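You operate a simulated robot arm through the tools that you are given. There is no shell and no other tool. Be economical: measure what you need, move in short steps, check, and stop when the job is done.

You run a simulated robot arm. Do the job below in one go: nothing can be reset, and whatever is moved stays where it is left.

JOB
Check the orange level against itself on the iron plate, and tag it.
Fine: read it, turn it end for end, read again; level back, OK or OUT tag beside it, on the fence side. Set down upright: what you pick out.

The check looks at the end state, three seconds after you hand in, the way a careful person would. Anything else that was tipped, shoved, dropped, spilled or broken makes it a failure.

ROBOT AND FRAMES
A 7-joint arm with a two-finger gripper, on a carriage that runs on a rail from [0, 1.803] to [0, -0.577] (x, y) and turns from -215 to 117 degrees about z. Base frame: it is fixed where the carriage stands at the start and does not move with it; the origin is on the floor, on the carriage's upright axis, x ahead of it, y to its left, z up; the surface under the hand at the start is at about z = 0.9. Lengths are in m, angles in degrees, forces in N, time in s.
Its first joint turns from -149.0 to 149.0 degrees. Places, roughly: iron plate [0.7, -0.7, 0.9]; top of the iron plate [0.7, -0.7, 0.9]. Payload 2.45 kg.
The tool frame sits at the grasp point between the pads (the TCP): z along the fingers, y along the line on which they close. The tips reach 0.026 m beyond it. The gripper opens to 0.096 m. The gripper's body begins 0.069 m behind the TCP.
Orientation is that of the tool frame in the base frame, as [roll, pitch, yaw] about the fixed x, y, z axes, in that order (R = Rz(yaw) Ry(pitch) Rx(roll)). With the fingers straight down and closing along the base's y, the tool's x points along the base's -x, its y along +y and its z along -z.

CONTROLS
- The arm moves only by the tool move_arm. Its argument "targets" is a list of rows, each a list of 7 numbers: the shift along the tool's x, y, z in units of 300 mm (1.0 is 300 mm), then the turn, a rotation vector about the tool's x, y, z in units of 120 degrees (1.0 is 120 degrees), then the gripper command, from -1 (shut) to 1 (fully open), values between in proportion. In form: [[dx, dy, dz, wx, wy, wz, jaw], ...]. A call has 1 to 8 rows; each row is the pose to reach, as a shift and turn from the pose commanded when the call began, along the tool's axes at that moment. A call with a number of a shift or a turn outside -1 to 1 is refused whole. Each row takes 0.2 s and may step no farther than 0.05 m and 8.6 degrees from the row before; otherwise, or with a gripper value out of range, the whole call is refused. A pose out of reach is approached as far as the arm can. The call stops where the force on the tool passes 40 N (or 10 N more than at its start, if that is more) or the arm is blocked; 0.2 s more then pass. The fingers move at their own pace and stop on an object; they squeeze with about 39 N. The grip force told is the motor's: it shows also when the fingers shut on nothing. Time passes only in rows, and 0.2 s behind the last, so rows that repeat a pose let the fingers close. It gives the time, the measured TCP pose, the force on the tool (base axes), the opening and the grip force at its end, in the units of the frame above (readings bear some noise), with the torque about the TCP (base axes, N m) and any sound that the robot's microphone picked up.
- Cameras (640 x 400 px; columns grow to the right, rows downward): "scene" is now at [0.0167, 0.1159, 1.6525]; the picture's right is [-0.67, -0.74, 0.00], its down [-0.49, 0.45, -0.75] and it looks along [0.55, -0.50, -0.66] (base axes); focal length 250 px, centre (320, 200). "wrist" rides on the gripper at [0.082, 0.003, -0.098] in the tool frame; the picture's right is [-0.04, 1.00, 0.00], its down [-0.73, -0.03, -0.68] and it looks along [-0.68, -0.03, 0.73] (tool axes); focal length 256 px, centre (320, 200). There is no depth. A picture from a camera that has moved, and an enlarged one, comes with that camera's place and axes in the base frame and with its lens.
- grab_frame(camera): a new picture of that camera. No time passes.
- slide_trunk(by): slides the trunk up (or, below 0, down) by that many m; the arm and the scene camera ride with it, the base frame stays. It gives what a move gives, with no picture.
- base_move(legs): drives the robot by 1 to 6 legs, each [ahead, left, turn to the left] in m, m and degrees, along the robot's own axes; the way and the turn of a leg run together, so that a leg with both is an arc; at most 1.5 m and 180 degrees a leg. The arm and the cameras ride along, it lands a little off, and it stops where it bumps. It keeps to its track: a leg is cut to what the track allows. It gives what a move gives.
- aim_head(pan, tilt): turns the head with the scene camera to pan (to the left, within 155 degrees either way) and tilt (down, from -29 to 69), counted from straight ahead of the robot. It gives what a move gives.
- inspect(camera, box): a new picture of the part [left, top, right, bottom] of that camera's present view, enlarged. No time passes.
- hand_in(): hands the job in; it is judged then, once.

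Go step by step. Nothing tells you exact positions but the pictures and the camera data: compare them with the known pose of the tool, close in by small moves and look again before you grip or let go. The budget is 120 turns and 90 pictures, counting those below and the enlarged ones. Unless the task says otherwise, let go and move clear before handing in, and close with one line.

The tools are called after "Emit:" as name(argument=value, ...) on one line, values as JSON. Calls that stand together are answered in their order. move_arm: Moves the arm, as the interface text tells. Its arguments: {"type":"object","properties":{"targets":{"type":"array","items":{"type":"array","items":{"type":"number"}}}},"required":["targets"]} The other tools are called the same way: slide_trunk (by) slides the trunk up or down; base_move (legs) drives the base; aim_head (pan, tilt) turns the head that bears the scene camera; grab_frame (camera) takes a picture; inspect (camera, box) takes an enlarged picture of a part of a camera's view; hand_in () hands the job in.

At the start:

```text
t: 0.0
tool_pos: [0.9008, -0.1481, 1.2182]
ee_rot: [180.0, 0.1, -179.9]
ft_force: [0.8, -0.2, 0.4]
moment: [0.0, -0.03, -0.01]
grip_width: 0.0958
grasp_force: 0.1
trunk travel left (down, up): [-0.65, 0.06]
robot x, y, heading: [-0.0048, -0.0012, -0.0]
head pan, tilt: [-42.3, 41.6]
```

scene: 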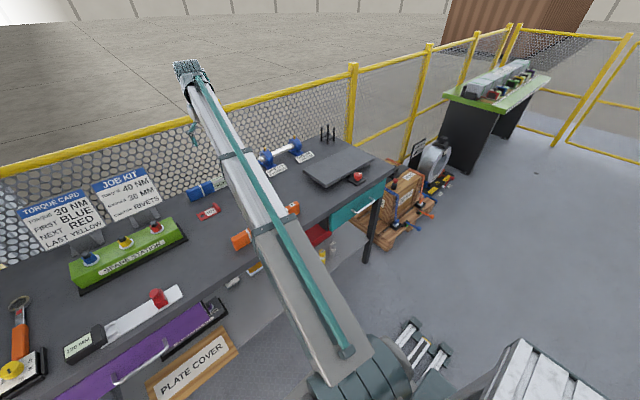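
wrist: 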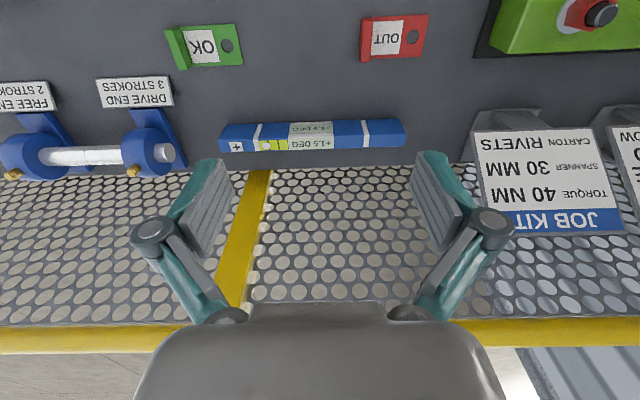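

I see a bench with a fence behind it, OK and OUT tags, a blue level and something orange behind the arm. I'll look closer before moving.

Emit:
inspect(camera="scene", box=[180, 110, 420, 290])

Emit:
inspect(camera="wrist", box=[160, 0, 480, 200])

```text
2.22 times, centred on (300, 200) of scene
camera zoom: at [0.0167, 0.1159, 1.6525], right [-0.67, -0.74, 0.0], down [-0.49, 0.45, -0.75], along [0.55, -0.5, -0.66], focal length 555 px, centre (364, 200)
```

zoom: 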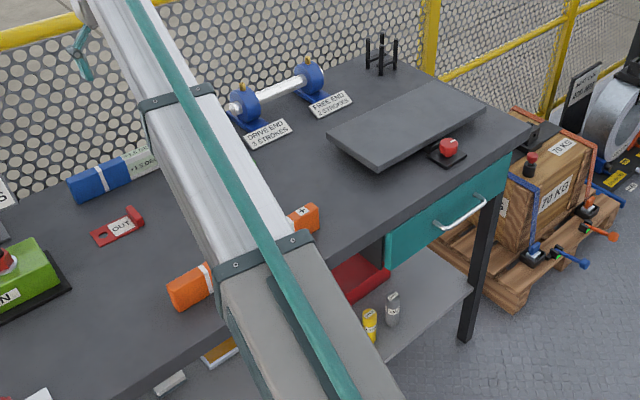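

```text
2.00 times, centred on (320, 100) of wrist
camera zoom: at [0.8192, -0.1441, 1.3172], right [0.04, 1.0, 0.0], down [0.73, -0.03, 0.68], along [0.68, -0.03, -0.73], focal length 512 px, centre (320, 400)
```

zoom: 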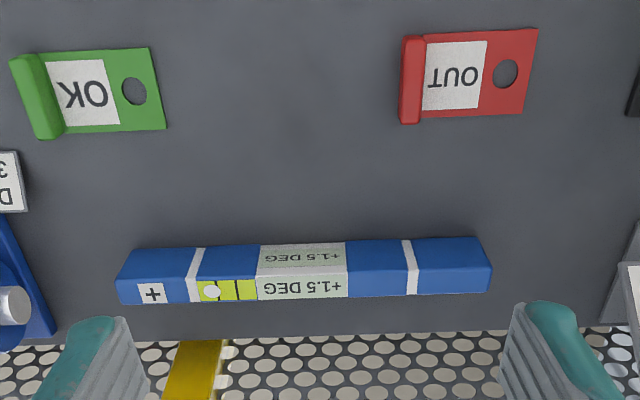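

The orange level lies along y at about x 0.65, y −0.19, hidden by the arm. I'll pull the hand back to see it with the wrist camera.

Emit:
move_arm(targets=[[0.16, 0, 0, 0, 0, 0, 1], [0.32, 0, 0, 0, 0, 0, 1], [0.48, 0, 0, 0, 0, 0, 1], [0.64, 0, 0, 0, 0, 0, 1], [0.8, 0, 0, 0, 0, 0, 1], [0.96, 0, 0, 0, 0, 0, 1]])

Emit:
grab_frame(camera="wrist")

Emit:
grab_frame(camera="scene")

```text
t: 1.4
tool_pos: [0.616, -0.1485, 1.2089]
ee_rot: [-179.9, 0.4, 179.9]
ft_force: [-0.2, -0.2, 0.1]
moment: [-0.01, 0.01, 0.01]
grip_width: 0.0958
grasp_force: 0.1
out of reach, approached as far as the arm can: row 6
trunk travel left (down, up): [-0.65, 0.06]
robot x, y, heading: [0.0028, 0.001, 0.1]
head pan, tilt: [-42.3, 41.6]
```

```text
85 pictures are left
camera wrist: at [0.5331, -0.1452, 1.3063], right [0.04, 1.0, 0.0], down [0.73, -0.03, 0.68], along [0.68, -0.03, -0.73], focal length 256 px, centre (320, 200)
```

wrist: 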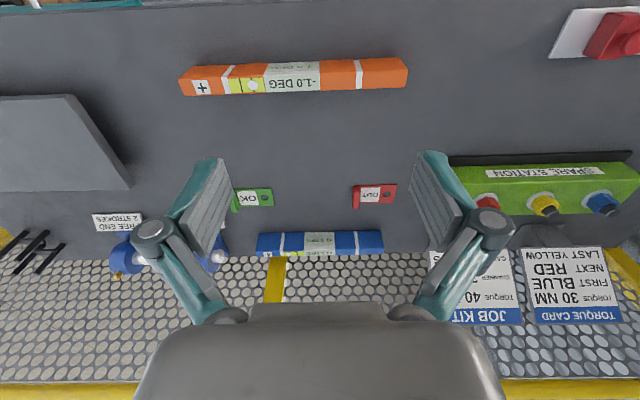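

```text
84 pictures are left
camera scene: at [0.0165, 0.1157, 1.6526], right [-0.67, -0.74, 0.0], down [-0.49, 0.45, -0.75], along [0.55, -0.5, -0.66], focal length 250 px, centre (320, 200)
```

scene: 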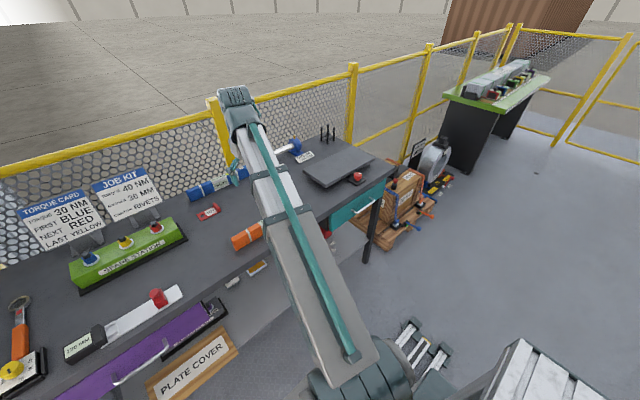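

Emit:
inspect(camera="wrist", box=[160, 30, 420, 220])

Emit:
inspect(camera="scene", box=[280, 120, 400, 220])

```text
2.11 times, centred on (290, 125) of wrist
camera zoom: at [0.5331, -0.1452, 1.3063], right [0.04, 1.0, 0.0], down [0.73, -0.03, 0.68], along [0.68, -0.03, -0.73], focal length 539 px, centre (383, 358)
```

zoom: 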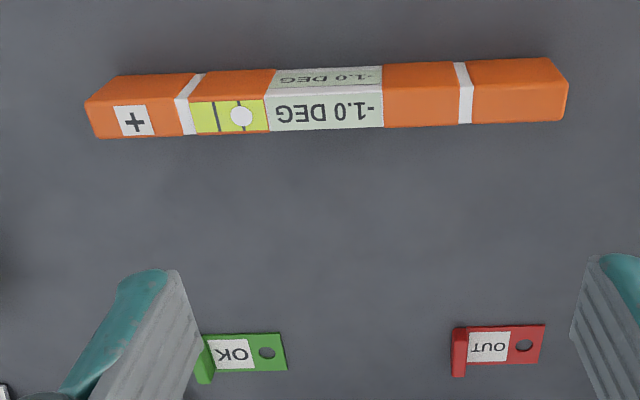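

```text
4.00 times, centred on (340, 170) of scene
camera zoom: at [0.0165, 0.1157, 1.6526], right [-0.67, -0.74, 0.0], down [-0.49, 0.45, -0.75], along [0.55, -0.5, -0.66], focal length 998 px, centre (240, 320)
```

zoom: 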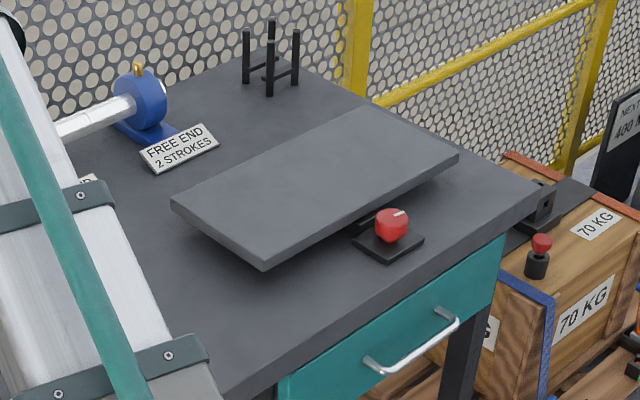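

The orange level reads −1.0 on the bench with its "+" end towards −y, centred about (0.656, −0.19). I'll drive along the rail to y≈−0.4, to have both the level and the plate in reach, and look at the plate.

Emit:
base_move(legs=[[0, -0.42, 0]])

Emit:
grab_frame(camera="wrist")

Emit:
grab_frame(camera="scene")

```text
t: 4.0
tool_pos: [0.6167, -0.5671, 1.2077]
ee_rot: [-179.9, 0.4, 179.8]
ft_force: [0.5, 0.1, 0.2]
moment: [-0.02, -0.04, -0.01]
grip_width: 0.0959
grasp_force: 0.0
trunk travel left (down, up): [-0.65, 0.06]
robot x, y, heading: [-0.0013, -0.4163, -0.2]
head pan, tilt: [-42.3, 41.6]
```

```text
81 pictures are left
camera wrist: at [0.5336, -0.5625, 1.3063], right [0.04, 1.0, 0.0], down [0.73, -0.03, 0.68], along [0.68, -0.03, -0.73], focal length 256 px, centre (320, 200)
```

wrist: 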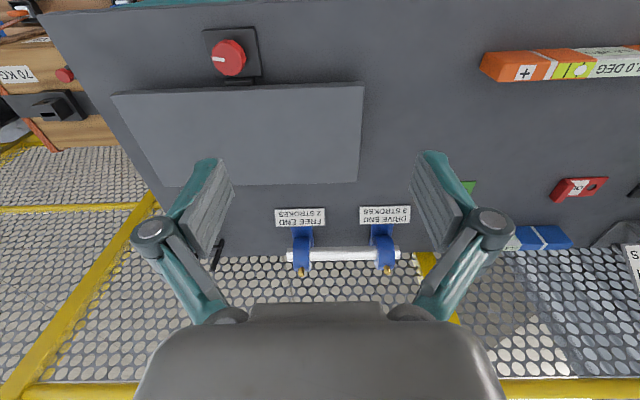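

```text
80 pictures are left
camera scene: at [0.0171, -0.2998, 1.6526], right [-0.68, -0.74, 0.0], down [-0.49, 0.45, -0.75], along [0.55, -0.5, -0.66], focal length 250 px, centre (320, 200)
```

scene: 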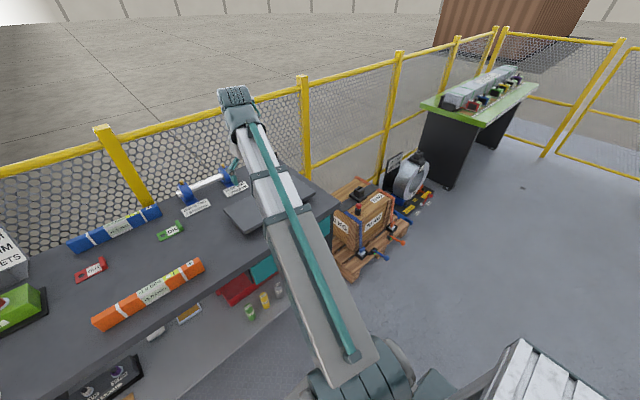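

The plate spans about x 0.665–0.845, y −0.88 to −0.505, aligned with the axes, with a red knob in front of it at x≈0.61 that I must avoid. I'll turn the hand 90° and go above the orange level.

Emit:
move_arm(targets=[[-0.016, 0.1225, 0, 0, 0, 0.0708, 1], [-0.033, 0.245, 0, 0, 0, 0.1416, 1], [-0.05, 0.3675, 0, 0, 0, 0.2124, 1], [-0.066, 0.49, 0, 0, 0, 0.2832, 1], [-0.083, 0.6125, 0, 0, 0, 0.354, 1], [-0.1, 0.735, 0, 0, 0, 0.4248, 1], [-0.116, 0.8575, 0, 0, 0, 0.4956, 1], [-0.13, 0.98, 0, 0, 0, 0.5664, 1]])

```text
t: 5.8
tool_pos: [0.6561, -0.2723, 1.2097]
ee_rot: [179.7, 0.4, 111.7]
ft_force: [0.2, 0.9, 0.0]
moment: [0.02, 0.02, -0.04]
grip_width: 0.0961
grasp_force: 0.0
trunk travel left (down, up): [-0.65, 0.06]
robot x, y, heading: [0.0041, -0.4183, -0.1]
head pan, tilt: [-42.3, 41.6]
```

Emit:
move_arm(targets=[[0.064, 0.026, 0.083, 0, 0, 0.06, 1], [0.128, 0.051, 0.166, 0, 0, 0.12, 1], [0.193, 0.077, 0.25, 0, 0, 0.181, 1], [0.257, 0.102, 0.333, 0, 0, 0.181, 1], [0.257, 0.102, 0.333, 0, 0, 0.181, 1]])

Emit:
grab_frame(camera="wrist")

Emit:
aim_head(pan=10, tilt=50)

Emit:
grab_frame(camera="scene")

```text
t: 7.0
tool_pos: [0.6567, -0.189, 1.1078]
ee_rot: [179.6, 0.1, 90.0]
ft_force: [0.0, 0.0, -0.3]
moment: [-0.02, -0.03, -0.03]
grip_width: 0.0959
grasp_force: 0.1
trunk travel left (down, up): [-0.65, 0.06]
robot x, y, heading: [0.0003, -0.4131, -0.3]
head pan, tilt: [-42.3, 41.6]
```

```text
79 pictures are left
camera wrist: at [0.6591, -0.1071, 1.2061], right [1.0, -0.04, 0.01], down [-0.03, -0.73, 0.68], along [-0.02, -0.68, -0.73], focal length 256 px, centre (320, 200)
```

wrist: 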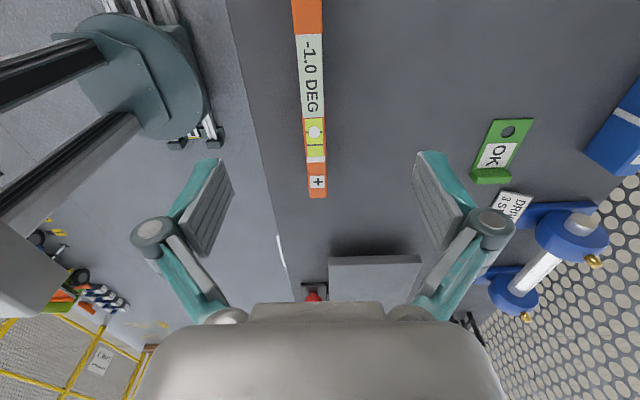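

```text
t: 8.2
tool_pos: [0.6572, -0.1899, 1.1079]
ee_rot: [179.6, 0.2, 90.1]
ft_force: [0.8, -0.7, -0.3]
moment: [0.02, 0.02, 0.08]
grip_width: 0.0959
grasp_force: 0.2
trunk travel left (down, up): [-0.65, 0.06]
robot x, y, heading: [0.003, -0.4166, -0.2]
head pan, tilt: [10.0, 50.0]
```

```text
78 pictures are left
camera scene: at [0.0312, -0.2295, 1.6408], right [0.17, -0.99, 0.0], down [-0.75, -0.13, -0.64], along [0.63, 0.11, -0.77], focal length 250 px, centre (320, 200)
```

scene: 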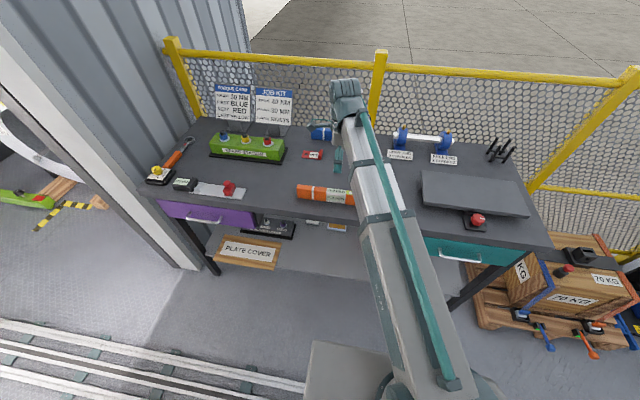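

The level is about 8 mm nearer than the hand's centre line. I'll correct this and descend partway, then look again.

Emit:
move_arm(targets=[[0, -0.015, 0.14, 0, 0, 0, 1], [0, -0.025, 0.28, 0, 0, 0, 1], [0, -0.027, 0.393, 0, 0, 0, 1], [0, -0.027, 0.393, 0, 0, 0, 1]])

Emit:
grab_frame(camera="wrist")

```text
t: 9.2
tool_pos: [0.6492, -0.1919, 0.9897]
ee_rot: [179.6, 0.1, 90.2]
ft_force: [-0.4, -0.9, -0.2]
moment: [-0.02, 0.02, -0.02]
grip_width: 0.0965
grasp_force: 0.0
trunk travel left (down, up): [-0.65, 0.06]
robot x, y, heading: [0.0022, -0.4149, -0.0]
head pan, tilt: [10.0, 50.0]
```

```text
77 pictures are left
camera wrist: at [0.651, -0.1091, 1.088], right [1.0, -0.04, 0.01], down [-0.03, -0.73, 0.68], along [-0.02, -0.68, -0.73], focal length 256 px, centre (320, 200)
```

wrist: 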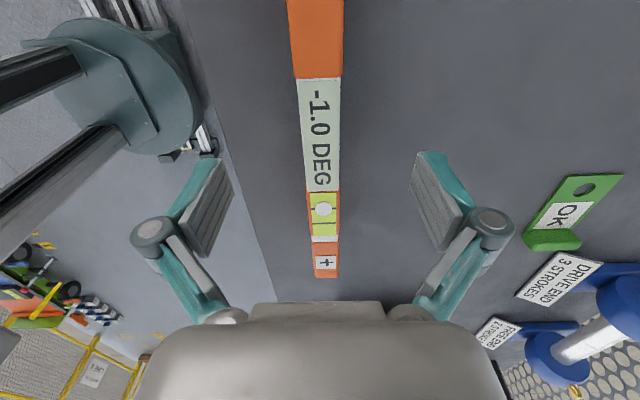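

Well centred. I'll descend to about z 0.932 and close.

Emit:
move_arm(targets=[[-0.007, 0, 0.1, 0, 0, 0, 1], [-0.007, 0, 0.192, 0, 0, 0, 1], [-0.007, 0, 0.192, 0, 0, 0, 1]])

Emit:
grab_frame(camera="wrist")

Emit:
inspect(camera="scene", box=[280, 140, 400, 230])

```text
t: 10.0
tool_pos: [0.6485, -0.1924, 0.9308]
ee_rot: [179.6, 0.1, 90.1]
ft_force: [0.2, 0.5, 0.7]
moment: [-0.01, 0.02, -0.01]
grip_width: 0.0959
grasp_force: 0.1
trunk travel left (down, up): [-0.65, 0.06]
robot x, y, heading: [0.0021, -0.416, -0.0]
head pan, tilt: [10.0, 50.0]
```

```text
76 pictures are left
camera wrist: at [0.6513, -0.1104, 1.0304], right [1.0, -0.04, 0.01], down [-0.03, -0.73, 0.68], along [-0.02, -0.68, -0.73], focal length 256 px, centre (320, 200)
```

wrist: 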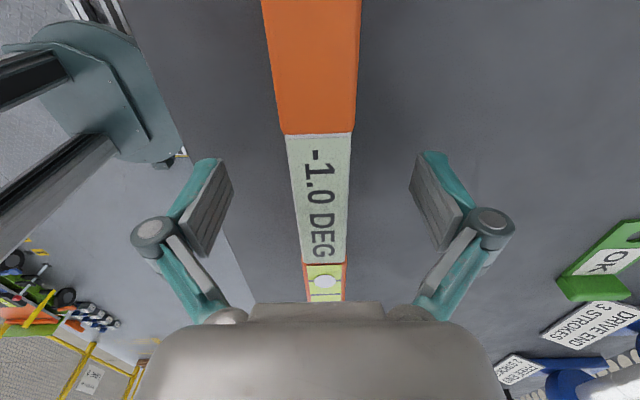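

```text
4.44 times, centred on (340, 185) of scene
camera zoom: at [0.0311, -0.2294, 1.6408], right [0.17, -0.99, 0.0], down [-0.75, -0.13, -0.64], along [0.63, 0.11, -0.77], focal length 1109 px, centre (231, 267)
```

zoom: 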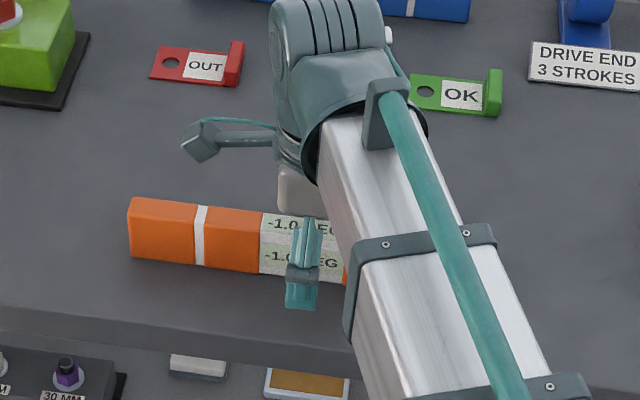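

Emit:
move_arm(targets=[[0, 0, 0, 0, 0, 0, -1], [0, 0, 0, 0, 0, 0, -1], [0, 0, 0, 0, 0, 0, -1], [0, 0, 0, 0, 0, 0, -1]])

Emit:
grab_frame(camera="wrist")

```text
t: 11.0
tool_pos: [0.6502, -0.1926, 0.9332]
ee_rot: [179.6, 0.1, 90.1]
ft_force: [1.6, 0.1, 0.7]
moment: [-0.04, -0.08, -0.03]
grip_width: 0.0235
grasp_force: 38.7
trunk travel left (down, up): [-0.65, 0.06]
robot x, y, heading: [-0.0011, -0.4154, -0.2]
head pan, tilt: [10.0, 50.0]
```

```text
74 pictures are left
camera wrist: at [0.6515, -0.1104, 1.0306], right [1.0, -0.04, 0.01], down [-0.03, -0.73, 0.68], along [-0.02, -0.68, -0.73], focal length 256 px, centre (320, 200)
```

wrist: 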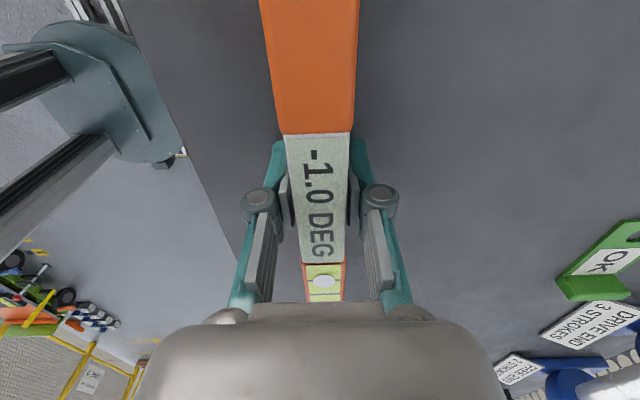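

Gripped at width 23.5 mm. The home pose to remember is TCP (0.650, −0.1925, 0.932), yaw 90. I'll lift straight up.

Emit:
move_arm(targets=[[0, 0, -0.08, 0, 0, 0, -1], [0, 0, -0.2, 0, 0, 0, -1], [0, 0, -0.35, 0, 0, 0, -1], [0, 0, -0.5, 0, 0, 0, -1], [0, 0, -0.5, 0, 0, 0, -1]])

Emit:
move_arm(targets=[[-0.13, 0.05, 0, 0, 0, 0, -1], [-0.27, 0.11, 0, 0, 0, 0, -1], [-0.41, 0.17, 0, 0, 0, 0, -1], [-0.55, 0.23, 0, 0, 0, 0, -1], [-0.69, 0.29, 0, 0, 0, 0, -1], [-0.83, 0.35, 0, 0, 0, 0, -1], [-0.83, 0.35, 0, 0, 0, 0, -1]])

Emit:
move_arm(targets=[[-0.14, 0, 0, 0, 0, 0, -1], [-0.28, 0, 0, 0, 0, 0, -1], [-0.42, 0, 0, 0, 0, 0, -1], [-0.56, 0, 0, 0, 0, 0, -1], [-0.7, 0, 0, 0, 0, 0, -1], [-0.83, 0, 0, 0, 0, 0, -1], [-0.83, 0, 0, 0, 0, 0, -1]])

Emit:
aim_head(pan=-30, tilt=42)

Emit:
grab_frame(camera="wrist")

Emit:
grab_frame(camera="scene")

```text
t: 12.2
tool_pos: [0.6496, -0.1932, 1.0811]
ee_rot: [179.6, 0.0, 90.1]
ft_force: [0.5, -0.5, -2.8]
moment: [0.0, 0.0, -0.02]
grip_width: 0.0234
grasp_force: 39.0
trunk travel left (down, up): [-0.65, 0.06]
robot x, y, heading: [-0.0024, -0.4121, -0.1]
head pan, tilt: [10.0, 50.0]
```

```text
t: 13.8
tool_pos: [0.7549, -0.4412, 1.0838]
ee_rot: [179.6, 0.1, 90.1]
ft_force: [0.2, -0.2, -2.3]
moment: [-0.03, -0.01, 0.02]
grip_width: 0.0233
grasp_force: 38.8
trunk travel left (down, up): [-0.65, 0.06]
robot x, y, heading: [0.0006, -0.4128, -0.1]
head pan, tilt: [10.0, 50.0]
```

```text
t: 15.4
tool_pos: [0.755, -0.6883, 1.0847]
ee_rot: [179.6, 0.1, 90.1]
ft_force: [-1.4, 0.7, -3.2]
moment: [0.01, -0.06, 0.04]
grip_width: 0.0233
grasp_force: 38.9
trunk travel left (down, up): [-0.65, 0.06]
robot x, y, heading: [0.0006, -0.4164, -0.1]
head pan, tilt: [10.0, 50.0]
```

```text
t: 16.4
tool_pos: [0.7556, -0.689, 1.0842]
ee_rot: [179.6, 0.1, 90.1]
ft_force: [0.2, 0.0, -2.6]
moment: [-0.04, 0.05, -0.01]
grip_width: 0.0235
grasp_force: 39.4
trunk travel left (down, up): [-0.65, 0.06]
robot x, y, heading: [0.0002, -0.416, -0.1]
head pan, tilt: [-30.0, 42.0]
```

```text
73 pictures are left
camera wrist: at [0.7574, -0.606, 1.183], right [1.0, -0.04, 0.01], down [-0.03, -0.73, 0.68], along [-0.02, -0.68, -0.73], focal length 256 px, centre (320, 200)
```

wrist: 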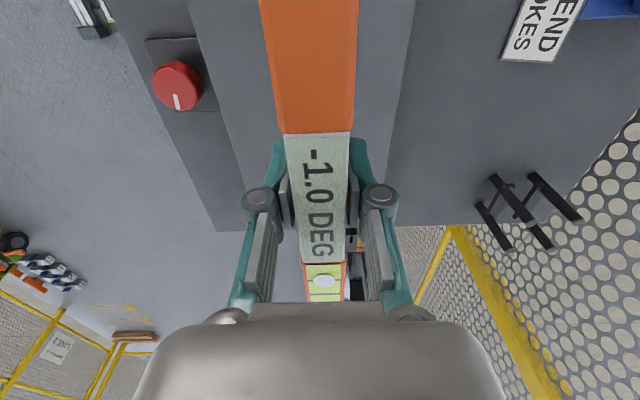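

```text
72 pictures are left
camera scene: at [0.0279, -0.2846, 1.652], right [-0.5, -0.86, 0.0], down [-0.58, 0.34, -0.74], along [0.64, -0.37, -0.67], focal length 250 px, centre (320, 200)
```

scene: 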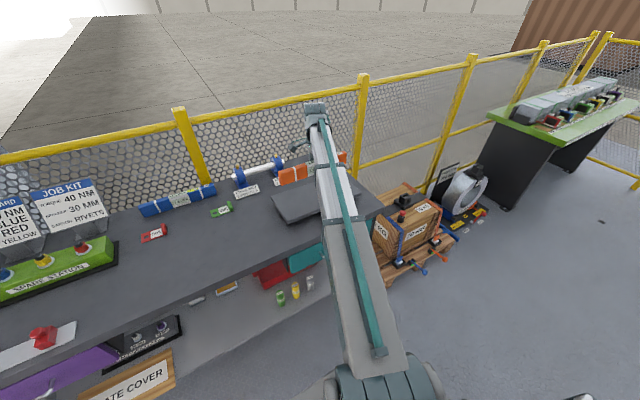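

The level hangs over the plate. I'll descend most of the way and look at the gap.

Emit:
move_arm(targets=[[0, -0.01, 0.12, 0, 0, 0, -1], [0, -0.017, 0.22, 0, 0, 0, -1], [0, -0.017, 0.3, 0, 0, 0, -1], [0, -0.017, 0.3, 0, 0, 0, -1]])

Emit:
inspect(camera="scene", box=[250, 120, 400, 240])

Emit:
grab_frame(camera="wrist")

```text
t: 17.4
tool_pos: [0.7519, -0.6894, 0.9962]
ee_rot: [179.6, 0.0, 90.1]
ft_force: [-0.9, -0.7, -3.0]
moment: [-0.01, 0.01, 0.0]
grip_width: 0.0237
grasp_force: 39.3
trunk travel left (down, up): [-0.65, 0.06]
robot x, y, heading: [0.001, -0.4157, -0.3]
head pan, tilt: [-30.0, 42.0]
```

```text
3.33 times, centred on (325, 180) of scene
camera zoom: at [0.0279, -0.2847, 1.652], right [-0.5, -0.86, 0.0], down [-0.58, 0.34, -0.74], along [0.64, -0.37, -0.67], focal length 832 px, centre (303, 267)
```

zoom: 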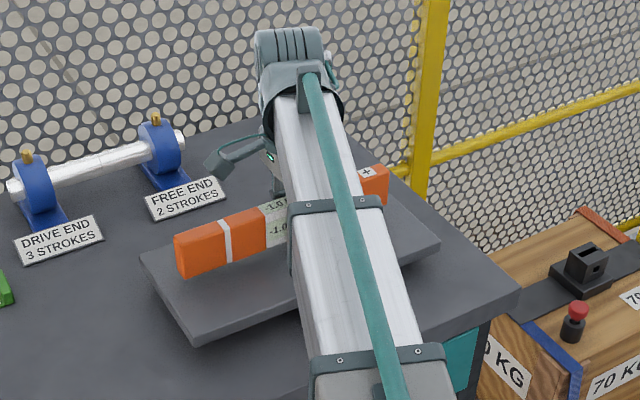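

```text
70 pictures are left
camera wrist: at [0.7527, -0.6068, 1.0929], right [1.0, -0.04, 0.01], down [-0.03, -0.73, 0.68], along [-0.02, -0.68, -0.73], focal length 256 px, centre (320, 200)
```

wrist: 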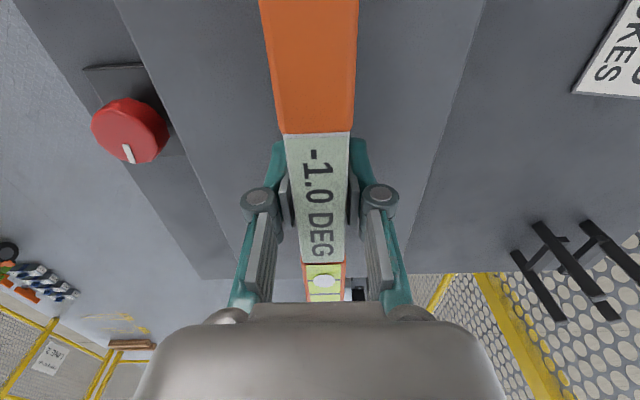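

Emit:
move_arm(targets=[[0, 0, 0.04, 0, 0, 0, -1], [0, 0, 0.065, 0, 0, 0, -1], [0, 0, 0.075, 0, 0, 0, -1], [0, 0, 0.08, 0, 0, 0, -1]])

Emit:
move_arm(targets=[[0, 0, 0.006, 0, 0, 0, -1], [0, 0, 0.012, 0, 0, 0, -1]])

Emit:
move_arm(targets=[[0, 0, 0.006, 0, 0, 0, -1], [0, 0, 0.012, 0, 0, 0, -1]])

Emit:
inspect(camera="scene", box=[250, 120, 400, 240])

```text
t: 18.4
tool_pos: [0.7502, -0.6886, 0.9728]
ee_rot: [179.3, 0.3, 90.1]
ft_force: [7.6, -0.5, 32.8]
moment: [-0.02, -0.24, -0.03]
grip_width: 0.0235
grasp_force: 39.4
trunk travel left (down, up): [-0.65, 0.06]
robot x, y, heading: [0.0021, -0.4178, -0.0]
head pan, tilt: [-30.0, 42.0]
```

```text
t: 18.9
tool_pos: [0.7507, -0.6895, 0.9725]
ee_rot: [179.3, 0.2, 90.1]
ft_force: [-3.6, 1.9, 17.4]
moment: [0.11, 0.28, 0.04]
grip_width: 0.0238
grasp_force: 38.8
trunk travel left (down, up): [-0.65, 0.06]
robot x, y, heading: [-0.001, -0.4179, 0.0]
head pan, tilt: [-30.0, 42.0]
stopped in row 2: the force on the tool passed its limit at 47 N (the readings are from after the stop); the commanded pose is now the measured one
```

```text
t: 19.4
tool_pos: [0.7502, -0.689, 0.9718]
ee_rot: [179.3, 0.2, 90.1]
ft_force: [-5.4, 2.4, 21.2]
moment: [0.19, 0.5, -0.04]
grip_width: 0.0233
grasp_force: 38.8
trunk travel left (down, up): [-0.65, 0.06]
robot x, y, heading: [-0.0035, -0.4162, -0.4]
head pan, tilt: [-30.0, 42.0]
stopped in row 2: the force on the tool passed its limit at 43 N (the readings are from after the stop); the commanded pose is now the measured one
```

```text
3.33 times, centred on (325, 180) of scene
camera zoom: at [0.0244, -0.2834, 1.6518], right [-0.5, -0.86, 0.0], down [-0.58, 0.34, -0.74], along [0.64, -0.37, -0.67], focal length 832 px, centre (303, 267)
```

zoom: 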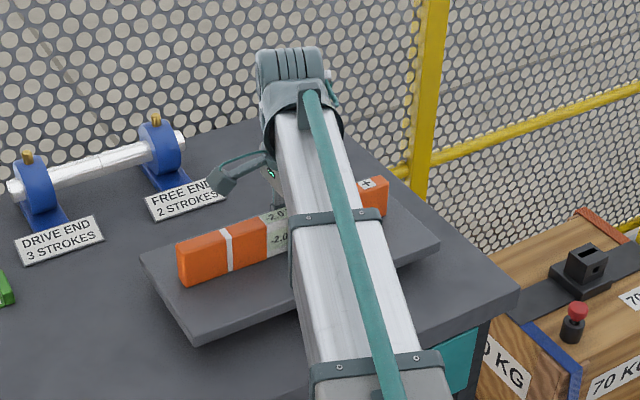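

The level is down on the plate at TCP z≈0.972. I'll open the fingers and read.

Emit:
move_arm(targets=[[0, 0, 0, 0, 0, 0, -0.3], [0, 0, 0, 0, 0, 0, -0.2], [0, 0, 0, 0, 0, 0, 0], [0, 0, 0, 0, 0, 0, 0.3], [0, 0, 0, 0, 0, 0, 0.3]])

Emit:
grab_frame(camera="wrist")

```text
t: 20.6
tool_pos: [0.7513, -0.6927, 0.9696]
ee_rot: [179.3, 0.2, 90.1]
ft_force: [-0.4, 0.5, -0.3]
moment: [0.01, 0.01, 0.0]
grip_width: 0.0624
grasp_force: 0.0
trunk travel left (down, up): [-0.65, 0.06]
robot x, y, heading: [0.0008, -0.4148, -0.3]
head pan, tilt: [-30.0, 42.0]
```

```text
68 pictures are left
camera wrist: at [0.7541, -0.6081, 1.0677], right [1.0, -0.04, 0.01], down [-0.04, -0.73, 0.68], along [-0.02, -0.68, -0.73], focal length 256 px, centre (320, 200)
```

wrist: 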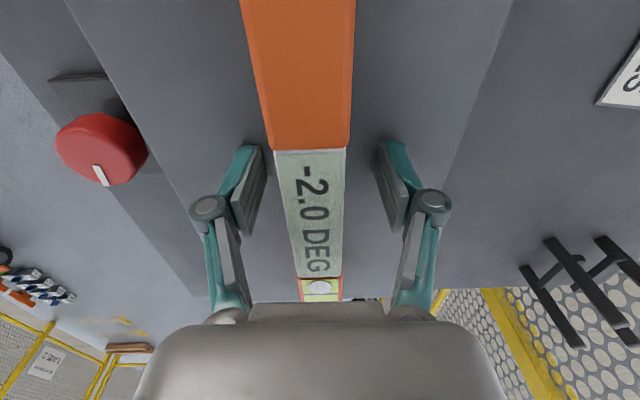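

First reading: −2.0 with "+" towards −y. I'll regrip, lift, and turn it end for end.

Emit:
move_arm(targets=[[0, -0.004, -0.006, 0, 0, 0, 0], [0, -0.004, -0.006, 0, 0, 0, -1], [0, -0.004, -0.006, 0, 0, 0, -1], [0, -0.004, -0.006, 0, 0, 0, -1], [0, -0.004, -0.006, 0, 0, 0, -1]])

Emit:
move_arm(targets=[[0, 0, -0.08, 0, 0, 0, -1], [0, 0, -0.2, 0, 0, 0, -1], [0, 0, -0.35, 0, 0, 0, -1], [0, 0, -0.45, 0, 0, 0, -1], [0, 0, -0.45, 0, 0, 0, -1]])

Emit:
move_arm(targets=[[0, 0, 0, 0, 0, -0.0625, -1], [0, 0, 0, 0, 0, -0.125, -1], [0, 0, 0, 0, 0, -0.1875, -1], [0, 0, 0, 0, 0, -0.25, -1], [0, 0, 0, 0, 0, -0.3125, -1], [0, 0, 0, 0, 0, -0.375, -1], [0, 0, 0, 0, 0, -0.4375, -1], [0, 0, 0, 0, 0, -0.5, -1]])

```text
t: 21.8
tool_pos: [0.7495, -0.6907, 0.9721]
ee_rot: [179.1, 0.3, 90.1]
ft_force: [-5.4, -2.5, 13.0]
moment: [0.1, 0.19, 0.05]
grip_width: 0.0236
grasp_force: 38.6
trunk travel left (down, up): [-0.65, 0.06]
robot x, y, heading: [-0.001, -0.414, -0.2]
head pan, tilt: [-30.0, 42.0]
```

```text
t: 23.0
tool_pos: [0.7502, -0.6903, 1.1075]
ee_rot: [179.2, 0.1, 90.1]
ft_force: [0.1, -0.1, -2.5]
moment: [-0.03, -0.01, 0.0]
grip_width: 0.0234
grasp_force: 39.2
trunk travel left (down, up): [-0.65, 0.06]
robot x, y, heading: [0.0016, -0.4193, 0.0]
head pan, tilt: [-30.0, 42.0]
```

```text
t: 24.8
tool_pos: [0.7501, -0.689, 1.1073]
ee_rot: [179.8, 0.6, 150.3]
ft_force: [0.6, 0.3, -3.2]
moment: [0.03, -0.05, 0.01]
grip_width: 0.0234
grasp_force: 38.6
trunk travel left (down, up): [-0.65, 0.06]
robot x, y, heading: [0.0002, -0.4135, -0.2]
head pan, tilt: [-30.0, 42.0]
```

Emit:
move_arm(targets=[[0, 0, 0, 0, 0, -0.0625, -1], [0, 0, 0, 0, 0, -0.125, -1], [0, 0, 0, 0, 0, -0.1875, -1], [0, 0, 0, 0, 0, -0.25, -1], [0, 0, 0, 0, 0, -0.3125, -1], [0, 0, 0, 0, 0, -0.375, -1], [0, 0, 0, 0, 0, -0.4375, -1], [0, 0, 0, 0, 0, -0.5, -1]])

Emit:
move_arm(targets=[[0, 0, 0, 0, 0, -0.0625, -1], [0, 0, 0, 0, 0, -0.125, -1], [0, 0, 0, 0, 0, -0.1875, -1], [0, 0, 0, 0, 0, -0.25, -1], [0, 0, 0, 0, 0, -0.3125, -1], [0, 0, 0, 0, 0, -0.375, -1], [0, 0, 0, 0, 0, -0.4375, -1], [0, 0, 0, 0, 0, -0.5, -1]])

Emit:
grab_frame(camera="wrist")

Emit:
grab_frame(camera="scene")

```text
t: 26.6
tool_pos: [0.7499, -0.6904, 1.1059]
ee_rot: [-179.6, 0.6, -149.7]
ft_force: [0.1, 0.4, -2.6]
moment: [0.03, 0.0, 0.01]
grip_width: 0.0236
grasp_force: 38.9
trunk travel left (down, up): [-0.65, 0.06]
robot x, y, heading: [-0.0004, -0.4162, -0.0]
head pan, tilt: [-30.0, 42.0]
```

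```text
t: 28.4
tool_pos: [0.7506, -0.6898, 1.1054]
ee_rot: [-179.3, -0.2, -89.9]
ft_force: [-0.1, 0.0, -2.5]
moment: [0.02, -0.02, 0.02]
grip_width: 0.0232
grasp_force: 39.2
trunk travel left (down, up): [-0.65, 0.06]
robot x, y, heading: [-0.0022, -0.4149, -0.5]
head pan, tilt: [-30.0, 42.0]
```

```text
67 pictures are left
camera wrist: at [0.7456, -0.7711, 1.2049], right [-1.0, 0.04, -0.01], down [0.02, 0.74, 0.68], along [0.03, 0.68, -0.74], focal length 256 px, centre (320, 200)
```

wrist: 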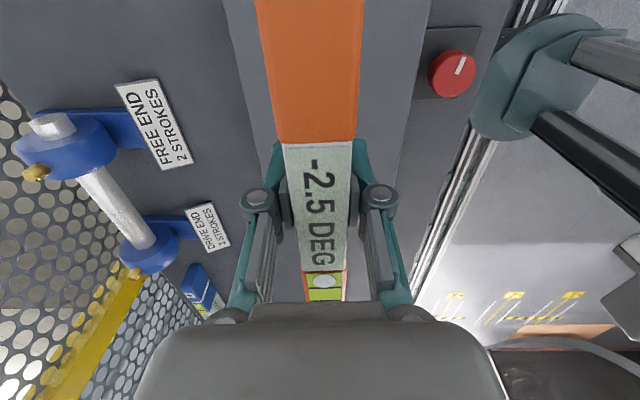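

```text
66 pictures are left
camera scene: at [0.0278, -0.2847, 1.652], right [-0.5, -0.86, 0.0], down [-0.58, 0.34, -0.74], along [0.64, -0.37, -0.67], focal length 250 px, centre (320, 200)
```

scene: 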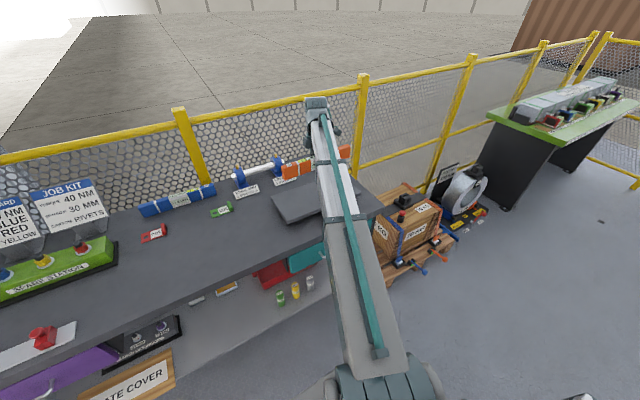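

It is turned with "+" towards +y. I'll lower it to the same spot.

Emit:
move_arm(targets=[[0, 0, 0.13, 0, 0, 0, -1], [0, 0, 0.26, 0, 0, 0, -1], [0, 0, 0.36, 0, 0, 0, -1], [0, 0, 0.41, 0, 0, 0, -1], [0, 0, 0.42, 0, 0, 0, -1], [0, 0, 0.425, 0, 0, 0, -1], [0, 0, 0.43, 0, 0, 0, -1], [0, 0, 0.435, 0, 0, 0, -1]])

```text
t: 30.2
tool_pos: [0.7522, -0.69, 0.9762]
ee_rot: [-179.2, -0.2, -89.9]
ft_force: [0.1, -1.9, 4.8]
moment: [1.14, 0.09, 0.0]
grip_width: 0.0236
grasp_force: 38.6
trunk travel left (down, up): [-0.65, 0.06]
robot x, y, heading: [-0.001, -0.415, -0.3]
head pan, tilt: [-30.0, 42.0]
```

Emit:
move_arm(targets=[[0, 0, 0.005, 0, 0, 0, -1], [0, 0, 0.01, 0, 0, 0, -1], [0, 0, 0.015, 0, 0, 0, -1]])

Emit:
move_arm(targets=[[0, 0, 0, 0, 0, 0, -0.45], [0, 0, 0, 0, 0, 0, -0.4], [0, 0, 0, 0, 0, 0, -0.2], [0, 0, 0, 0, 0, 0, 0], [0, 0, 0, 0, 0, 0, 0.3], [0, 0, 0, 0, 0, 0, 0.3]])

Emit:
grab_frame(camera="wrist")

```text
t: 31.0
tool_pos: [0.7522, -0.69, 0.9724]
ee_rot: [-179.3, -0.2, -89.9]
ft_force: [2.4, -2.1, 14.0]
moment: [1.25, 0.15, -0.1]
grip_width: 0.0236
grasp_force: 39.1
trunk travel left (down, up): [-0.65, 0.06]
robot x, y, heading: [-0.0012, -0.4151, -0.0]
head pan, tilt: [-30.0, 42.0]
```

```text
t: 32.4
tool_pos: [0.7518, -0.6895, 0.9718]
ee_rot: [-179.3, -0.2, -89.8]
ft_force: [-0.8, -0.2, 0.0]
moment: [0.04, -0.02, -0.02]
grip_width: 0.0623
grasp_force: 0.0
trunk travel left (down, up): [-0.65, 0.06]
robot x, y, heading: [-0.0027, -0.4161, -0.4]
head pan, tilt: [-30.0, 42.0]
```

```text
65 pictures are left
camera wrist: at [0.7466, -0.7709, 1.07], right [-1.0, 0.04, -0.01], down [0.02, 0.74, 0.68], along [0.04, 0.68, -0.74], focal length 256 px, centre (320, 200)
```

wrist: 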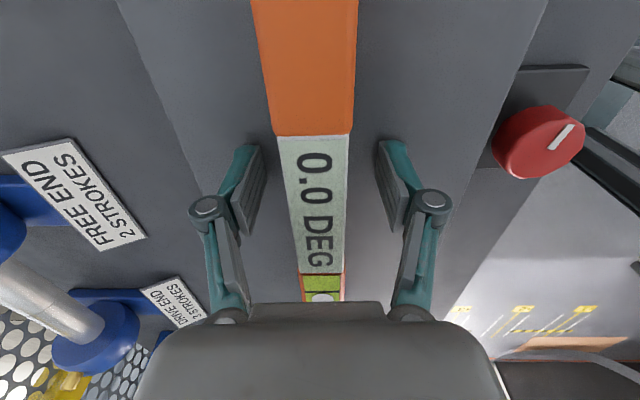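

The readings are −2.0 and 0.0, so the level's own error is −1.0° and it gets the OUT tag (it also read −1.0 on the bench). I'll regrip, lift and turn it back.

Emit:
move_arm(targets=[[0, 0, -0.004, 0, 0, 0, 0], [0, 0, -0.004, 0, 0, 0, -1], [0, 0, -0.004, 0, 0, 0, -1], [0, 0, -0.004, 0, 0, 0, -1], [0, 0, -0.004, 0, 0, 0, -1]])

Emit:
move_arm(targets=[[0, 0, -0.08, 0, 0, 0, -1], [0, 0, -0.2, 0, 0, 0, -1], [0, 0, -0.35, 0, 0, 0, -1], [0, 0, -0.45, 0, 0, 0, -1], [0, 0, -0.45, 0, 0, 0, -1]])

Emit:
move_arm(targets=[[0, 0, 0, 0, 0, 0.0625, -1], [0, 0, 0, 0, 0, 0.125, -1], [0, 0, 0, 0, 0, 0.1875, -1], [0, 0, 0, 0, 0, 0.25, -1], [0, 0, 0, 0, 0, 0.3125, -1], [0, 0, 0, 0, 0, 0.375, -1], [0, 0, 0, 0, 0, 0.4375, -1], [0, 0, 0, 0, 0, 0.5, -1]])

Emit:
move_arm(targets=[[0, 0, 0, 0, 0, 0.0625, -1], [0, 0, 0, 0, 0, 0.125, -1], [0, 0, 0, 0, 0, 0.1875, -1], [0, 0, 0, 0, 0, 0.25, -1], [0, 0, 0, 0, 0, 0.3125, -1], [0, 0, 0, 0, 0, 0.375, -1], [0, 0, 0, 0, 0, 0.4375, -1], [0, 0, 0, 0, 0, 0.5, -1]])

Emit:
move_arm(targets=[[0, 0, 0, 0, 0, 0.0625, -1], [0, 0, 0, 0, 0, 0.125, -1], [0, 0, 0, 0, 0, 0.1875, -1], [0, 0, 0, 0, 0, 0.25, -1], [0, 0, 0, 0, 0, 0.3125, -1], [0, 0, 0, 0, 0, 0.375, -1], [0, 0, 0, 0, 0, 0.4375, -1], [0, 0, 0, 0, 0, 0.5, -1]])

```text
t: 33.6
tool_pos: [0.7513, -0.6895, 0.9731]
ee_rot: [-179.3, -0.2, -89.9]
ft_force: [0.3, -0.5, 1.6]
moment: [0.02, -0.01, -0.02]
grip_width: 0.0235
grasp_force: 39.3
trunk travel left (down, up): [-0.65, 0.06]
robot x, y, heading: [0.0041, -0.414, -0.1]
head pan, tilt: [-30.0, 42.0]
```

```text
t: 34.8
tool_pos: [0.7507, -0.6905, 1.1073]
ee_rot: [-179.3, -0.1, -89.9]
ft_force: [0.3, 0.8, -2.5]
moment: [0.02, 0.03, 0.0]
grip_width: 0.0235
grasp_force: 38.9
trunk travel left (down, up): [-0.65, 0.06]
robot x, y, heading: [-0.0039, -0.4111, -0.5]
head pan, tilt: [-30.0, 42.0]
```

```text
t: 36.6
tool_pos: [0.7496, -0.691, 1.1084]
ee_rot: [-179.4, 0.5, -150.0]
ft_force: [0.7, -0.7, -3.6]
moment: [0.03, -0.02, -0.03]
grip_width: 0.0238
grasp_force: 38.6
trunk travel left (down, up): [-0.65, 0.06]
robot x, y, heading: [0.0005, -0.4127, -0.2]
head pan, tilt: [-30.0, 42.0]
```

```text
t: 38.4
tool_pos: [0.7505, -0.69, 1.1066]
ee_rot: [179.8, 0.7, 150.0]
ft_force: [-0.1, -0.4, -3.4]
moment: [-0.01, -0.05, -0.02]
grip_width: 0.0236
grasp_force: 39.2
trunk travel left (down, up): [-0.65, 0.06]
robot x, y, heading: [0.0005, -0.4135, -0.2]
head pan, tilt: [-30.0, 42.0]
```

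```text
t: 40.2
tool_pos: [0.749, -0.6903, 1.1075]
ee_rot: [179.2, 0.2, 89.9]
ft_force: [0.0, 0.7, -2.1]
moment: [0.0, 0.01, -0.01]
grip_width: 0.0235
grasp_force: 38.7
trunk travel left (down, up): [-0.65, 0.06]
robot x, y, heading: [0.0006, -0.4161, -0.3]
head pan, tilt: [-30.0, 42.0]
```

Turned back, "+" towards −y. Now carry it home.

Emit:
move_arm(targets=[[0.13, -0.05, 0, 0, 0, 0, -1], [0.27, -0.11, 0, 0, 0, 0, -1], [0.41, -0.17, 0, 0, 0, 0, -1], [0.55, -0.22, 0, 0, 0, 0, -1], [0.69, -0.28, 0, 0, 0, 0, -1], [0.83, -0.332, 0, 0, 0, 0, -1], [0.83, -0.332, 0, 0, 0, 0, -1]])

Emit:
move_arm(targets=[[0.14, 0, 0, 0, 0, 0, -1], [0.28, 0, 0, 0, 0, 0, -1], [0.42, 0, 0, 0, 0, 0, -1], [0.56, 0, 0, 0, 0, 0, -1], [0.7, 0, 0, 0, 0, 0, -1], [0.828, 0, 0, 0, 0, 0, -1], [0.828, 0, 0, 0, 0, 0, -1]])

Emit:
move_arm(targets=[[0, 0, 0.14, 0, 0, 0, -1], [0, 0, 0.28, 0, 0, 0, -1], [0, 0, 0.42, 0, 0, 0, -1], [0, 0, 0.5, 0, 0, 0, -1], [0, 0, 0.5, 0, 0, 0, -1]])

Emit:
grab_frame(camera="wrist")

```text
t: 41.8
tool_pos: [0.6495, -0.4422, 1.1062]
ee_rot: [179.3, 0.3, 90.2]
ft_force: [0.0, 0.3, -3.0]
moment: [-0.01, 0.0, -0.04]
grip_width: 0.0233
grasp_force: 39.2
trunk travel left (down, up): [-0.65, 0.06]
robot x, y, heading: [-0.0005, -0.4158, -0.2]
head pan, tilt: [-30.0, 42.0]
```

```text
t: 43.4
tool_pos: [0.6501, -0.1908, 1.1051]
ee_rot: [179.3, 0.2, 90.1]
ft_force: [0.3, 0.3, -3.1]
moment: [0.02, 0.0, 0.0]
grip_width: 0.0236
grasp_force: 38.9
trunk travel left (down, up): [-0.65, 0.06]
robot x, y, heading: [-0.0035, -0.4146, 0.0]
head pan, tilt: [-30.0, 42.0]
```

```text
t: 44.6
tool_pos: [0.6502, -0.1933, 0.954]
ee_rot: [179.3, 0.1, 90.1]
ft_force: [-0.5, 0.3, -2.8]
moment: [0.0, 0.0, 0.0]
grip_width: 0.0233
grasp_force: 39.5
trunk travel left (down, up): [-0.65, 0.06]
robot x, y, heading: [-0.0043, -0.4149, -0.3]
head pan, tilt: [-30.0, 42.0]
```

```text
64 pictures are left
camera wrist: at [0.6524, -0.1102, 1.0528], right [1.0, -0.04, 0.01], down [-0.04, -0.73, 0.68], along [-0.02, -0.68, -0.73], focal length 256 px, centre (320, 200)
```

wrist: 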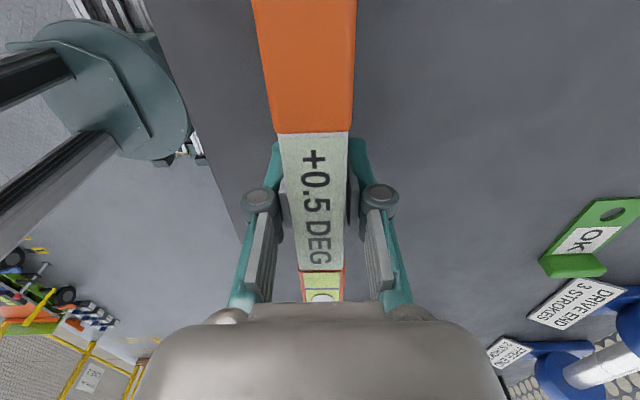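

Emit:
move_arm(targets=[[0, 0, 0.03, 0, 0, 0, -1], [0, 0, 0.05, 0, 0, 0, -1], [0, 0, 0.06, 0, 0, 0, -1], [0, 0, 0.065, 0, 0, 0, -1], [0, 0, 0.07, 0, 0, 0, -1]])

```text
t: 45.8
tool_pos: [0.6524, -0.1925, 0.934]
ee_rot: [179.1, 0.2, 90.1]
ft_force: [0.2, 0.6, -2.8]
moment: [-0.03, -0.03, 0.02]
grip_width: 0.0235
grasp_force: 39.2
trunk travel left (down, up): [-0.65, 0.06]
robot x, y, heading: [-0.0002, -0.4175, -0.0]
head pan, tilt: [-30.0, 42.0]
```

Emit:
move_arm(targets=[[0, 0, 0.004, 0, 0, 0, -1], [0, 0, 0.008, 0, 0, 0, -1], [0, 0, 0.012, 0, 0, 0, -1]])

```text
t: 46.6
tool_pos: [0.6513, -0.1932, 0.9312]
ee_rot: [179.3, 0.0, 90.1]
ft_force: [1.0, -0.3, 3.6]
moment: [0.95, 0.07, -0.1]
grip_width: 0.0235
grasp_force: 39.0
trunk travel left (down, up): [-0.65, 0.06]
robot x, y, heading: [-0.0019, -0.4109, -0.1]
head pan, tilt: [-30.0, 42.0]
```

Emit:
move_arm(targets=[[0, 0, 0.004, 0, 0, 0, -1], [0, 0, 0.008, 0, 0, 0, -1]])

Emit:
move_arm(targets=[[0, 0, 0, 0, 0, 0, -0.45], [0, 0, 0, 0, 0, 0, -0.4], [0, 0, 0, 0, 0, 0, -0.2], [0, 0, 0, 0, 0, 0, 0.2], [0, 0, 0, 0, 0, 0, 0.6], [0, 0, 0, 0, 0, 0, 0.9], [0, 0, 0, 0, 0, 0, 0.9]])

Emit:
move_arm(targets=[[0, 0, -0.08, 0, 0, 0, 0.9], [0, 0, -0.2, 0, 0, 0, 0.9], [0, 0, -0.35, 0, 0, 0, 0.9], [0, 0, -0.5, 0, 0, 0, 0.9], [0, 0, -0.5, 0, 0, 0, 0.9]])

Emit:
grab_frame(camera="wrist")

```text
t: 47.2
tool_pos: [0.6515, -0.1945, 0.9266]
ee_rot: [179.2, 0.1, 90.0]
ft_force: [0.5, 1.4, 4.5]
moment: [1.21, 0.07, -0.08]
grip_width: 0.0235
grasp_force: 39.2
trunk travel left (down, up): [-0.65, 0.06]
robot x, y, heading: [-0.001, -0.4172, 0.1]
head pan, tilt: [-30.0, 42.0]
```

```text
t: 48.8
tool_pos: [0.6509, -0.1928, 0.9283]
ee_rot: [179.3, 0.3, 90.1]
ft_force: [0.6, 0.4, 0.0]
moment: [-0.04, 0.01, 0.04]
grip_width: 0.0912
grasp_force: 0.1
trunk travel left (down, up): [-0.65, 0.06]
robot x, y, heading: [0.003, -0.4173, -0.1]
head pan, tilt: [-30.0, 42.0]
```

```text
t: 50.0
tool_pos: [0.6489, -0.1938, 1.0784]
ee_rot: [179.3, 0.2, 90.1]
ft_force: [0.8, -0.6, 0.2]
moment: [-0.01, 0.02, -0.04]
grip_width: 0.0913
grasp_force: 0.0
trunk travel left (down, up): [-0.65, 0.06]
robot x, y, heading: [0.0018, -0.4151, -0.4]
head pan, tilt: [-30.0, 42.0]
```

```text
63 pictures are left
camera wrist: at [0.651, -0.1115, 1.1764], right [1.0, -0.04, 0.01], down [-0.04, -0.73, 0.68], along [-0.02, -0.68, -0.73], focal length 256 px, centre (320, 200)
```

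wrist: 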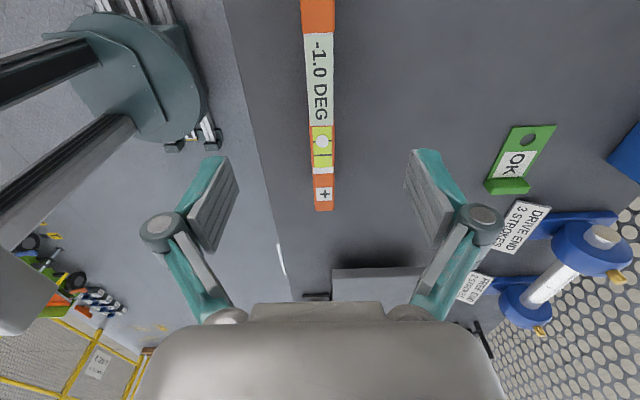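

The level is home and reads −1.0 as before. Next I turn the hand back to yaw 180 and drive left towards the OUT tag at about (0.897, −0.046).

Emit:
move_arm(targets=[[0, 0, -0.05, 0, 0, -0.07, 1], [0, 0, -0.1, 0, 0, -0.14, 1], [0, 0, -0.15, 0, 0, -0.21, 1], [0, 0, -0.2, 0, 0, -0.28, 1], [0, 0, -0.25, 0, 0, -0.35, 1], [0, 0, -0.25, 0, 0, -0.42, 1], [0, 0, -0.25, 0, 0, -0.49, 1], [0, 0, -0.25, 0, 0, -0.56, 1]])

Emit:
base_move(legs=[[0, 0.3, 0]])

```text
t: 51.8
tool_pos: [0.6488, -0.1931, 1.1531]
ee_rot: [180.0, 0.9, 157.5]
ft_force: [0.8, 0.1, -0.4]
moment: [0.01, -0.02, 0.0]
grip_width: 0.0959
grasp_force: 0.1
trunk travel left (down, up): [-0.65, 0.06]
robot x, y, heading: [-0.0039, -0.415, -0.2]
head pan, tilt: [-30.0, 42.0]
```

```text
t: 53.9
tool_pos: [0.6491, 0.105, 1.1518]
ee_rot: [179.9, 0.8, 157.1]
ft_force: [-0.2, 0.0, -0.7]
moment: [-0.07, 0.02, 0.01]
grip_width: 0.0962
grasp_force: 0.0
trunk travel left (down, up): [-0.65, 0.06]
robot x, y, heading: [-0.0008, -0.1165, -0.3]
head pan, tilt: [-30.0, 42.0]
```

Emit:
move_arm(targets=[[-0.13, -0.042, 0.015, 0, 0, -0.03, 1], [-0.26, -0.084, 0.03, 0, 0, -0.06, 1], [-0.39, -0.126, 0.045, 0, 0, -0.09, 1], [-0.52, -0.168, 0.06, 0, 0, -0.12, 1], [-0.65, -0.21, 0.08, 0, 0, -0.15, 1], [-0.78, -0.252, 0.09, 0, 0, -0.18, 1], [-0.888, -0.294, 0.1, 0, 0, -0.191, 1], [-0.888, -0.294, 0.1, 0, 0, -0.191, 1]])

Emit:
grab_frame(camera="wrist")

Emit:
aim_head(pan=0, tilt=42)

Emit:
grab_frame(camera="scene")

```text
t: 55.7
tool_pos: [0.8611, -0.0811, 1.1263]
ee_rot: [-179.8, 0.7, -179.8]
ft_force: [0.2, 0.9, 0.6]
moment: [-0.01, 0.0, -0.03]
grip_width: 0.0959
grasp_force: 0.1
trunk travel left (down, up): [-0.65, 0.06]
robot x, y, heading: [0.0028, -0.1176, -0.4]
head pan, tilt: [-30.0, 42.0]
```

```text
62 pictures are left
camera wrist: at [0.7779, -0.0775, 1.2237], right [0.04, 1.0, 0.0], down [0.72, -0.03, 0.69], along [0.69, -0.03, -0.73], focal length 256 px, centre (320, 200)
```

wrist: 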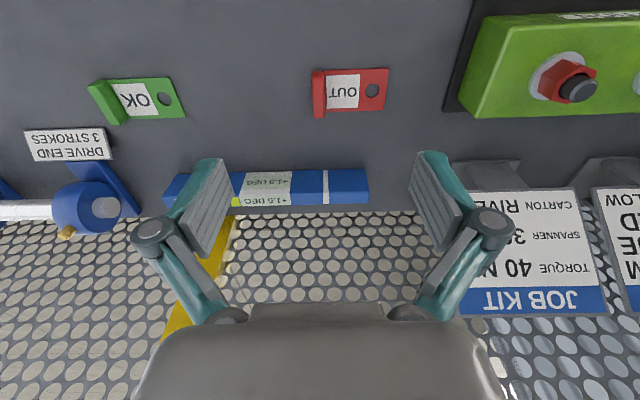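

```text
t: 56.6
tool_pos: [0.8609, -0.0807, 1.1259]
ee_rot: [-179.9, 0.7, 179.9]
ft_force: [1.2, -0.3, 0.1]
moment: [0.01, 0.02, -0.01]
grip_width: 0.0959
grasp_force: 0.0
trunk travel left (down, up): [-0.65, 0.06]
robot x, y, heading: [0.0028, -0.1152, -0.6]
head pan, tilt: [0.0, 42.0]
```

```text
61 pictures are left
camera scene: at [0.0394, 0.0562, 1.652], right [-0.01, -1.0, 0.0], down [-0.67, 0.01, -0.74], along [0.74, -0.01, -0.67], focal length 250 px, centre (320, 200)
```

scene: 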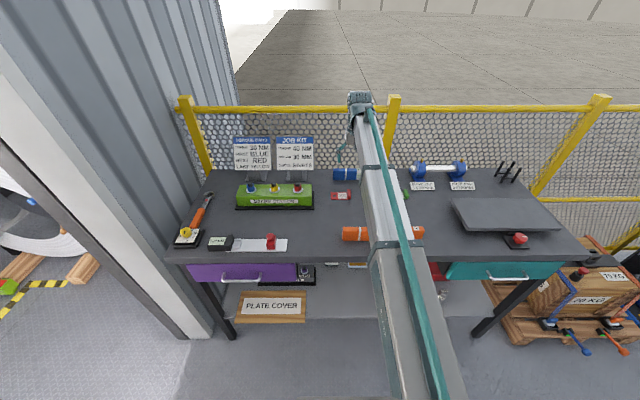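

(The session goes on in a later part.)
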